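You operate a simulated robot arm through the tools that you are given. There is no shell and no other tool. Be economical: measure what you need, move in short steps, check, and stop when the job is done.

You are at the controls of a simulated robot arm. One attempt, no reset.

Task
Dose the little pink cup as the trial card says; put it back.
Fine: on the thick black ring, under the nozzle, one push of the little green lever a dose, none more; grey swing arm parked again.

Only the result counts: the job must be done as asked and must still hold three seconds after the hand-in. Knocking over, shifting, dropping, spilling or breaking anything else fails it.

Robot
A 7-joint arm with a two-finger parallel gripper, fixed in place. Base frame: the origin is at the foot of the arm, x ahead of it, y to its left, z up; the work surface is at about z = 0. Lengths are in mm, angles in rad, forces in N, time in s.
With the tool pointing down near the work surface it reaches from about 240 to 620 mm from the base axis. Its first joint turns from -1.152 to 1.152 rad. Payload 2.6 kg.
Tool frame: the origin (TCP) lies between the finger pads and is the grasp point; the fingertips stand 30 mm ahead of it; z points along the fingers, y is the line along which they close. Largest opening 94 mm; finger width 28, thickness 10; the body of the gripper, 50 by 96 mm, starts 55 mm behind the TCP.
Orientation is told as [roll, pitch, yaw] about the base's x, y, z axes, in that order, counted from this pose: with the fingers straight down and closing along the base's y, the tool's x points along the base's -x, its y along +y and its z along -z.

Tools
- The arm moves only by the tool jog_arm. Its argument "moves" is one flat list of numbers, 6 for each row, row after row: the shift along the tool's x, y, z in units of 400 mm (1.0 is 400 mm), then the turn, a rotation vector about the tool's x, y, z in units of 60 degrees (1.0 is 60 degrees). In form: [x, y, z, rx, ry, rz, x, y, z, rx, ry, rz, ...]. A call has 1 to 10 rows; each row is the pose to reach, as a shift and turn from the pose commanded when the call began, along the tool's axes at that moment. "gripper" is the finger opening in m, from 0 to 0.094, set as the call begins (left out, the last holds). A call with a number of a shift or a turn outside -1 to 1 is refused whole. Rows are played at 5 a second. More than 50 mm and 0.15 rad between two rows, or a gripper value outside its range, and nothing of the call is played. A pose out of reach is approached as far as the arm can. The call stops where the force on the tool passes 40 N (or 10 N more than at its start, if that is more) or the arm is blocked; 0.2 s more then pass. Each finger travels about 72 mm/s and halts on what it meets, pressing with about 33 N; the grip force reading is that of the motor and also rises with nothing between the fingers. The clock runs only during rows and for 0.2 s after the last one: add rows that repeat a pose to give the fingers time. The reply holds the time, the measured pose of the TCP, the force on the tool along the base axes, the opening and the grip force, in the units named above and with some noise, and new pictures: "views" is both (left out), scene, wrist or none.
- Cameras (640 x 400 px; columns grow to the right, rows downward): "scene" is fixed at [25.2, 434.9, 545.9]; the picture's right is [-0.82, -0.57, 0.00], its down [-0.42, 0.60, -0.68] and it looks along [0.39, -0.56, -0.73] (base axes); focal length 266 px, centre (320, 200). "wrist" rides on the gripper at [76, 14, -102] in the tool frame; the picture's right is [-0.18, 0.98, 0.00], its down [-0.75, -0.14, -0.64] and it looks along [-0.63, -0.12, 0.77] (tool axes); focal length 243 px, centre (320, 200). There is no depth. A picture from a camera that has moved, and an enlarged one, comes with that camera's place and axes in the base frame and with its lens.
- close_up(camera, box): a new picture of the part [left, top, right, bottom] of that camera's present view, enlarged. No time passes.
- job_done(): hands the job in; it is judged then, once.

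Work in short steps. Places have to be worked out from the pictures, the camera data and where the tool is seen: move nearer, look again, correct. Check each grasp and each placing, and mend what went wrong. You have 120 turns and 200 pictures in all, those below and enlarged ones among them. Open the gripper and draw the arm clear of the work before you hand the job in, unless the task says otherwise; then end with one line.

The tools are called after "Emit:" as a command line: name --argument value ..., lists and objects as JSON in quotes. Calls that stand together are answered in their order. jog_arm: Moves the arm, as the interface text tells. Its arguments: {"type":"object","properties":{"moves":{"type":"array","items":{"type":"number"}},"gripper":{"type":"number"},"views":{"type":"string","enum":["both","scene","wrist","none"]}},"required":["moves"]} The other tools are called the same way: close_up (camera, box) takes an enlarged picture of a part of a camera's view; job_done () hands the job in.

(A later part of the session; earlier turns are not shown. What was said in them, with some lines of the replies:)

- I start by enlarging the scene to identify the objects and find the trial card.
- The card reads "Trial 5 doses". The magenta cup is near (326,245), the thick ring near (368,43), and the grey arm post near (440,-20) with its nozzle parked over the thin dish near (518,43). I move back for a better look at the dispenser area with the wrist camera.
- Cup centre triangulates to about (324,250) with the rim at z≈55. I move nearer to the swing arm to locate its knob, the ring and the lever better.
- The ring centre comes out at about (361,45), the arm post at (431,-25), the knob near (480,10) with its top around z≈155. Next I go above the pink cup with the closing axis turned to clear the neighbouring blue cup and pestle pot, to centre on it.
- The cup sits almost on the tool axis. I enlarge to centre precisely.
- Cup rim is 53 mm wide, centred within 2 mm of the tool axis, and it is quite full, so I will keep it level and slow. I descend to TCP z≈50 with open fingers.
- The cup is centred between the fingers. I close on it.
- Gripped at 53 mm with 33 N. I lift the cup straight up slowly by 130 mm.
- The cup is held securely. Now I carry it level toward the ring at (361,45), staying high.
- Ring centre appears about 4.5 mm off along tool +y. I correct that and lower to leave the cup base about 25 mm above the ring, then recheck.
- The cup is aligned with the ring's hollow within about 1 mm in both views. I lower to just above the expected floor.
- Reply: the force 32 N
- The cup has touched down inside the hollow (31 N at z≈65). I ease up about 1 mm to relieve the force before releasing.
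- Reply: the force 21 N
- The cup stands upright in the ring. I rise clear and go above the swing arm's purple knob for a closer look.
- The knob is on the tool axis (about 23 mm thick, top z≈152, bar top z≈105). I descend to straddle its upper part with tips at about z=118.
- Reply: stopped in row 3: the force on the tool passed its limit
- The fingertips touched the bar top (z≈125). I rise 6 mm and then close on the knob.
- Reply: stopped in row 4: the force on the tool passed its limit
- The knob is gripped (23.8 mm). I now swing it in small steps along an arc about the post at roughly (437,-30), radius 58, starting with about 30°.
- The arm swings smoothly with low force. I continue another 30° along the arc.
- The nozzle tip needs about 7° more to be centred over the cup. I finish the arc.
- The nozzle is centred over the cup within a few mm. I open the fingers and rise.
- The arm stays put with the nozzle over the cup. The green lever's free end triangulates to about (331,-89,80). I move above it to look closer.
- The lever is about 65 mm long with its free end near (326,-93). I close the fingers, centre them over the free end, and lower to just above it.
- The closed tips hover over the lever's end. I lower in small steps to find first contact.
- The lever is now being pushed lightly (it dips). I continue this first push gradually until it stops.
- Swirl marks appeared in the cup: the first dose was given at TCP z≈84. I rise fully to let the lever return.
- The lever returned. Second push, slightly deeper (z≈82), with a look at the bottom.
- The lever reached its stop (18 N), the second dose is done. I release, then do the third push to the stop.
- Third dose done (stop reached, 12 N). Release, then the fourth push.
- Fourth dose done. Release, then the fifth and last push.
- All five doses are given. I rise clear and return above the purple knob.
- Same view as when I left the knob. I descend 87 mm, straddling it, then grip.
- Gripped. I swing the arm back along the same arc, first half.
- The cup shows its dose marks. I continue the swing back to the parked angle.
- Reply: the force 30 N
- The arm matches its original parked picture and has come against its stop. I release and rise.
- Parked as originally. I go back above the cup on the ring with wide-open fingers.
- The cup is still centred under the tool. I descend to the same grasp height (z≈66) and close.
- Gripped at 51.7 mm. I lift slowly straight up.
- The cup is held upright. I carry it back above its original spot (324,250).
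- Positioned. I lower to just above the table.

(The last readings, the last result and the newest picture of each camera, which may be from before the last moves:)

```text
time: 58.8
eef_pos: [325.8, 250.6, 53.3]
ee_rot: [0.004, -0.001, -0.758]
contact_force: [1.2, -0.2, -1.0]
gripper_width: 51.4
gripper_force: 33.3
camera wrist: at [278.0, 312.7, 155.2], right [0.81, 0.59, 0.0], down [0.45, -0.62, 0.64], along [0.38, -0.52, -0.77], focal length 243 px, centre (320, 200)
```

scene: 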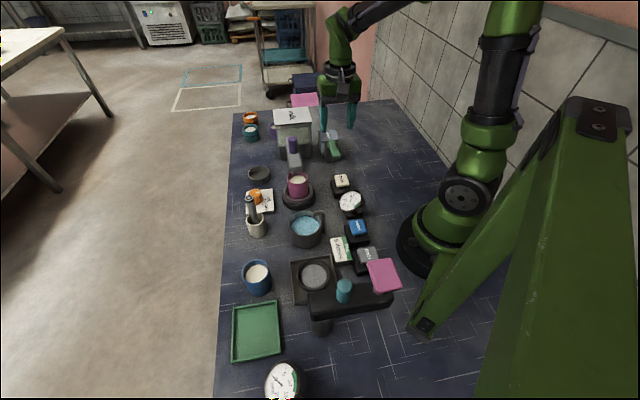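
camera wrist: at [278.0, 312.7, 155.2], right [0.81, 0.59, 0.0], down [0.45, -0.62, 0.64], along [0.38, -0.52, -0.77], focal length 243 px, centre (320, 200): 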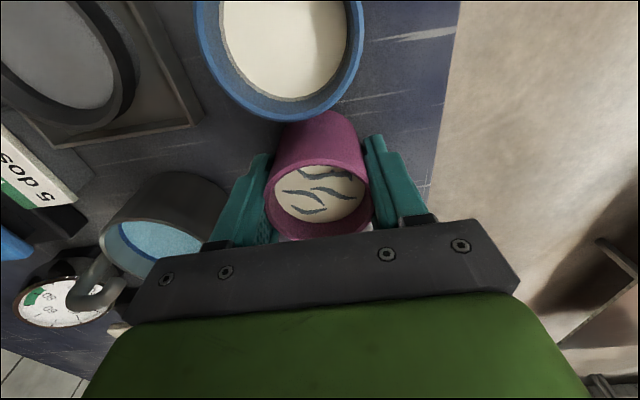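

Emit:
jog_arm --moves '[0, 0, 0.0035, 0, 0, 0, 0, 0, 0.006, 0, 0, 0]' --views "none"

```text
time: 59.4
eef_pos: [324.5, 250.4, 49.4]
ee_rot: [0.003, -0.003, -0.76]
contact_force: [0.5, -0.3, -1.6]
gripper_width: 51.6
gripper_force: 33.1
```

Emit:
jog_arm --moves '[0, 0, 0.002, 0, 0, 0, 0, 0, 0.0035, 0, 0, 0]' --views "none"

```text
time: 60.0
eef_pos: [325.4, 249.3, 48.9]
ee_rot: [0.003, -0.002, -0.759]
contact_force: [-0.1, -0.1, -1.4]
gripper_width: 51.3
gripper_force: 33.4
```

Emit:
jog_arm --moves '[0, 0, 0.002, 0, 0, 0, 0, 0, 0.004, 0, 0, 0]' --views "none"

Emit:
close_up --camera "scene" --box '[200, 190, 320, 300]'

```text
time: 60.5
eef_pos: [324.2, 249.8, 46.7]
ee_rot: [0.003, 0.0, -0.757]
contact_force: [0.1, 0.0, -1.0]
gripper_width: 51.7
gripper_force: 33.0
```

```text
3.64 times, centred on (260, 245) of scene
camera zoom: at [25.2, 434.9, 545.9], right [-0.82, -0.57, 0.0], down [-0.42, 0.6, -0.68], along [0.39, -0.56, -0.73], focal length 968 px, centre (538, 36)
```

zoom: 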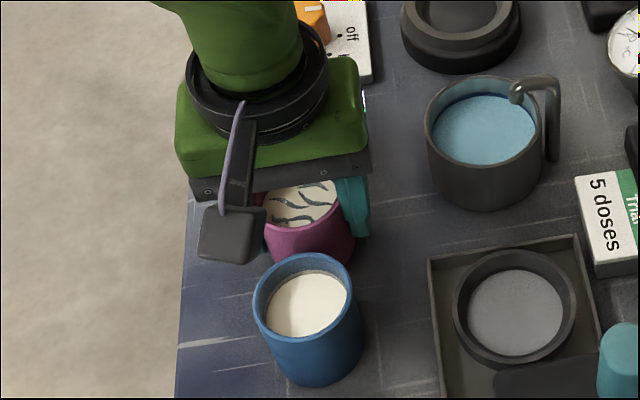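

Emit:
jog_arm --moves '[0, 0, 0.0025, 0, 0, 0, 0, 0, 0.005, 0, 0, 0]' --views "none"

```text
time: 61.1
eef_pos: [325.1, 249.4, 44.1]
ee_rot: [0.005, -0.003, -0.757]
contact_force: [0.5, 0.0, -0.1]
gripper_width: 51.6
gripper_force: 33.2
```

Emit:
jog_arm --moves '[0, 0, 0.0025, 0, 0, 0]' --views "none"

```text
time: 61.5
eef_pos: [324.6, 251.1, 44.4]
ee_rot: [0.002, -0.002, -0.76]
contact_force: [-3.4, -2.8, 11.2]
gripper_width: 51.3
gripper_force: 32.7
```

Contact with the table (11 N). I ease up half a millimetre and open.

Emit:
jog_arm --moves '[0, 0, -0.0015, 0, 0, 0, 0, 0, -0.0015, 0, 0, 0, 0, 0, -0.0015, 0, 0, 0]' --gripper 0.08 --views "wrist"

Emit:
close_up --camera "scene" --box '[200, 190, 320, 300]'

```text
time: 62.4
eef_pos: [325.0, 251.3, 45.6]
ee_rot: [0.004, -0.001, -0.756]
contact_force: [-0.1, 0.2, -0.3]
gripper_width: 80.0
gripper_force: 0.0
camera wrist: at [277.7, 312.4, 147.3], right [0.81, 0.59, 0.0], down [0.45, -0.62, 0.64], along [0.38, -0.52, -0.77], focal length 243 px, centre (320, 200)
```

wrist: 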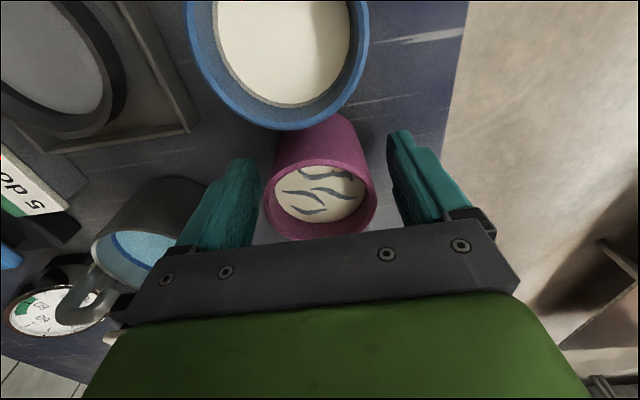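

```text
3.64 times, centred on (260, 245) of scene
camera zoom: at [25.2, 434.9, 545.9], right [-0.82, -0.57, 0.0], down [-0.42, 0.6, -0.68], along [0.39, -0.56, -0.73], focal length 968 px, centre (538, 36)
```

zoom: 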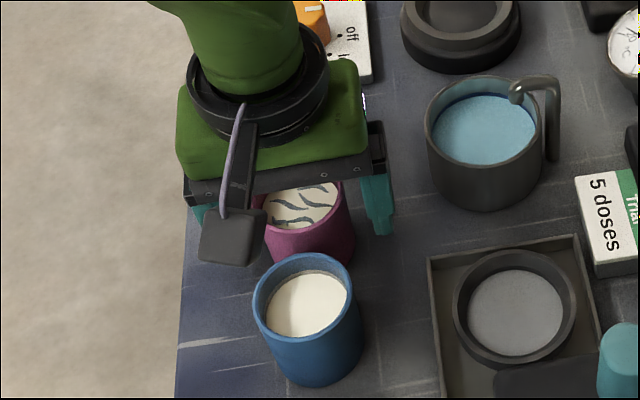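

The cup stands upright on its spot. I rise straight up and move clear toward a free area.

Emit:
jog_arm --moves '[0, 0, -0.06, 0, 0, 0, 0, 0, -0.15, 0, 0, 0, 0, 0, -0.25, 0, 0, 0, 0, 0, -0.35, 0, 0, 0, 0, 0, -0.45, 0, 0, 0, 0, 0, -0.55, 0, 0, 0, -0.08, 0.06, -0.62, 0, 0, 0, -0.15, 0.12, -0.62, 0, 0, 0]' --views "both"

Emit:
close_up --camera "scene" --box '[220, 180, 420, 305]'

Emit:
close_up --camera "scene" --box '[220, 100, 380, 200]'

```text
time: 64.2
eef_pos: [401.1, 242.6, 293.9]
ee_rot: [0.005, -0.002, -0.759]
contact_force: [-0.2, 0.8, -0.2]
gripper_width: 79.8
gripper_force: 0.1
camera wrist: at [353.6, 304.9, 396.0], right [0.81, 0.59, 0.0], down [0.45, -0.62, 0.64], along [0.38, -0.52, -0.77], focal length 243 px, centre (320, 200)
```

scene: 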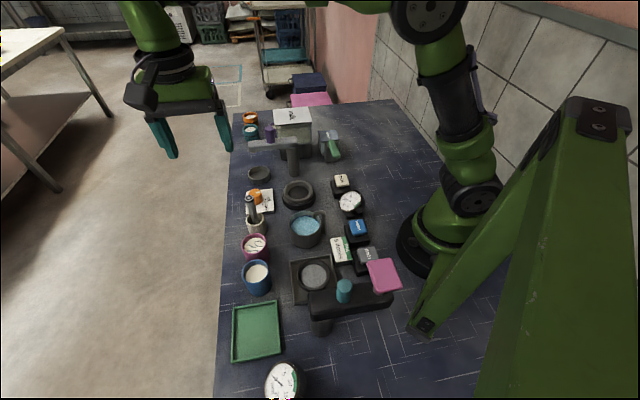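
wrist: 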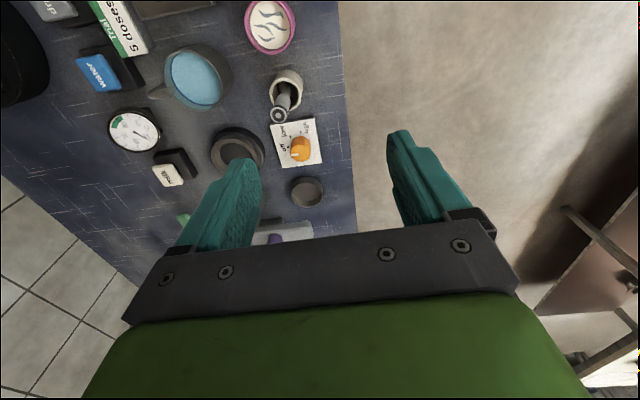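

```text
3.20 times, centred on (320, 242) of scene
camera zoom: at [25.1, 434.9, 545.9], right [-0.82, -0.57, 0.0], down [-0.42, 0.6, -0.68], along [0.39, -0.56, -0.73], focal length 852 px, centre (320, 64)
```

zoom: 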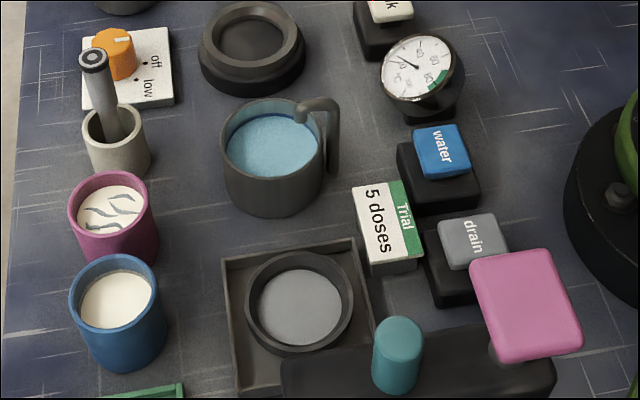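

```text
4.00 times, centred on (300, 150) of scene
camera zoom: at [25.1, 434.9, 545.9], right [-0.82, -0.57, 0.0], down [-0.42, 0.6, -0.68], along [0.39, -0.56, -0.73], focal length 1065 px, centre (400, 400)
```

zoom: 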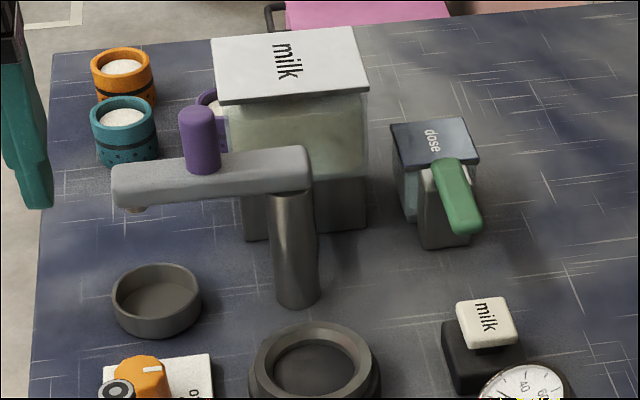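

Everything matches the starting layout: the dosed cup is upright within about 2 mm of its original spot, the swing arm is parked, the lever is up, and the arm is clear with the gripper open. I hand in.

Emit:
job_done

```text
The job is handed in.
```

The pink cup got its 5 doses, one lever push each, and is back upright within about 2 mm of its original spot. The grey swing arm is parked again; the job is handed in and I haven't seen a verdict.
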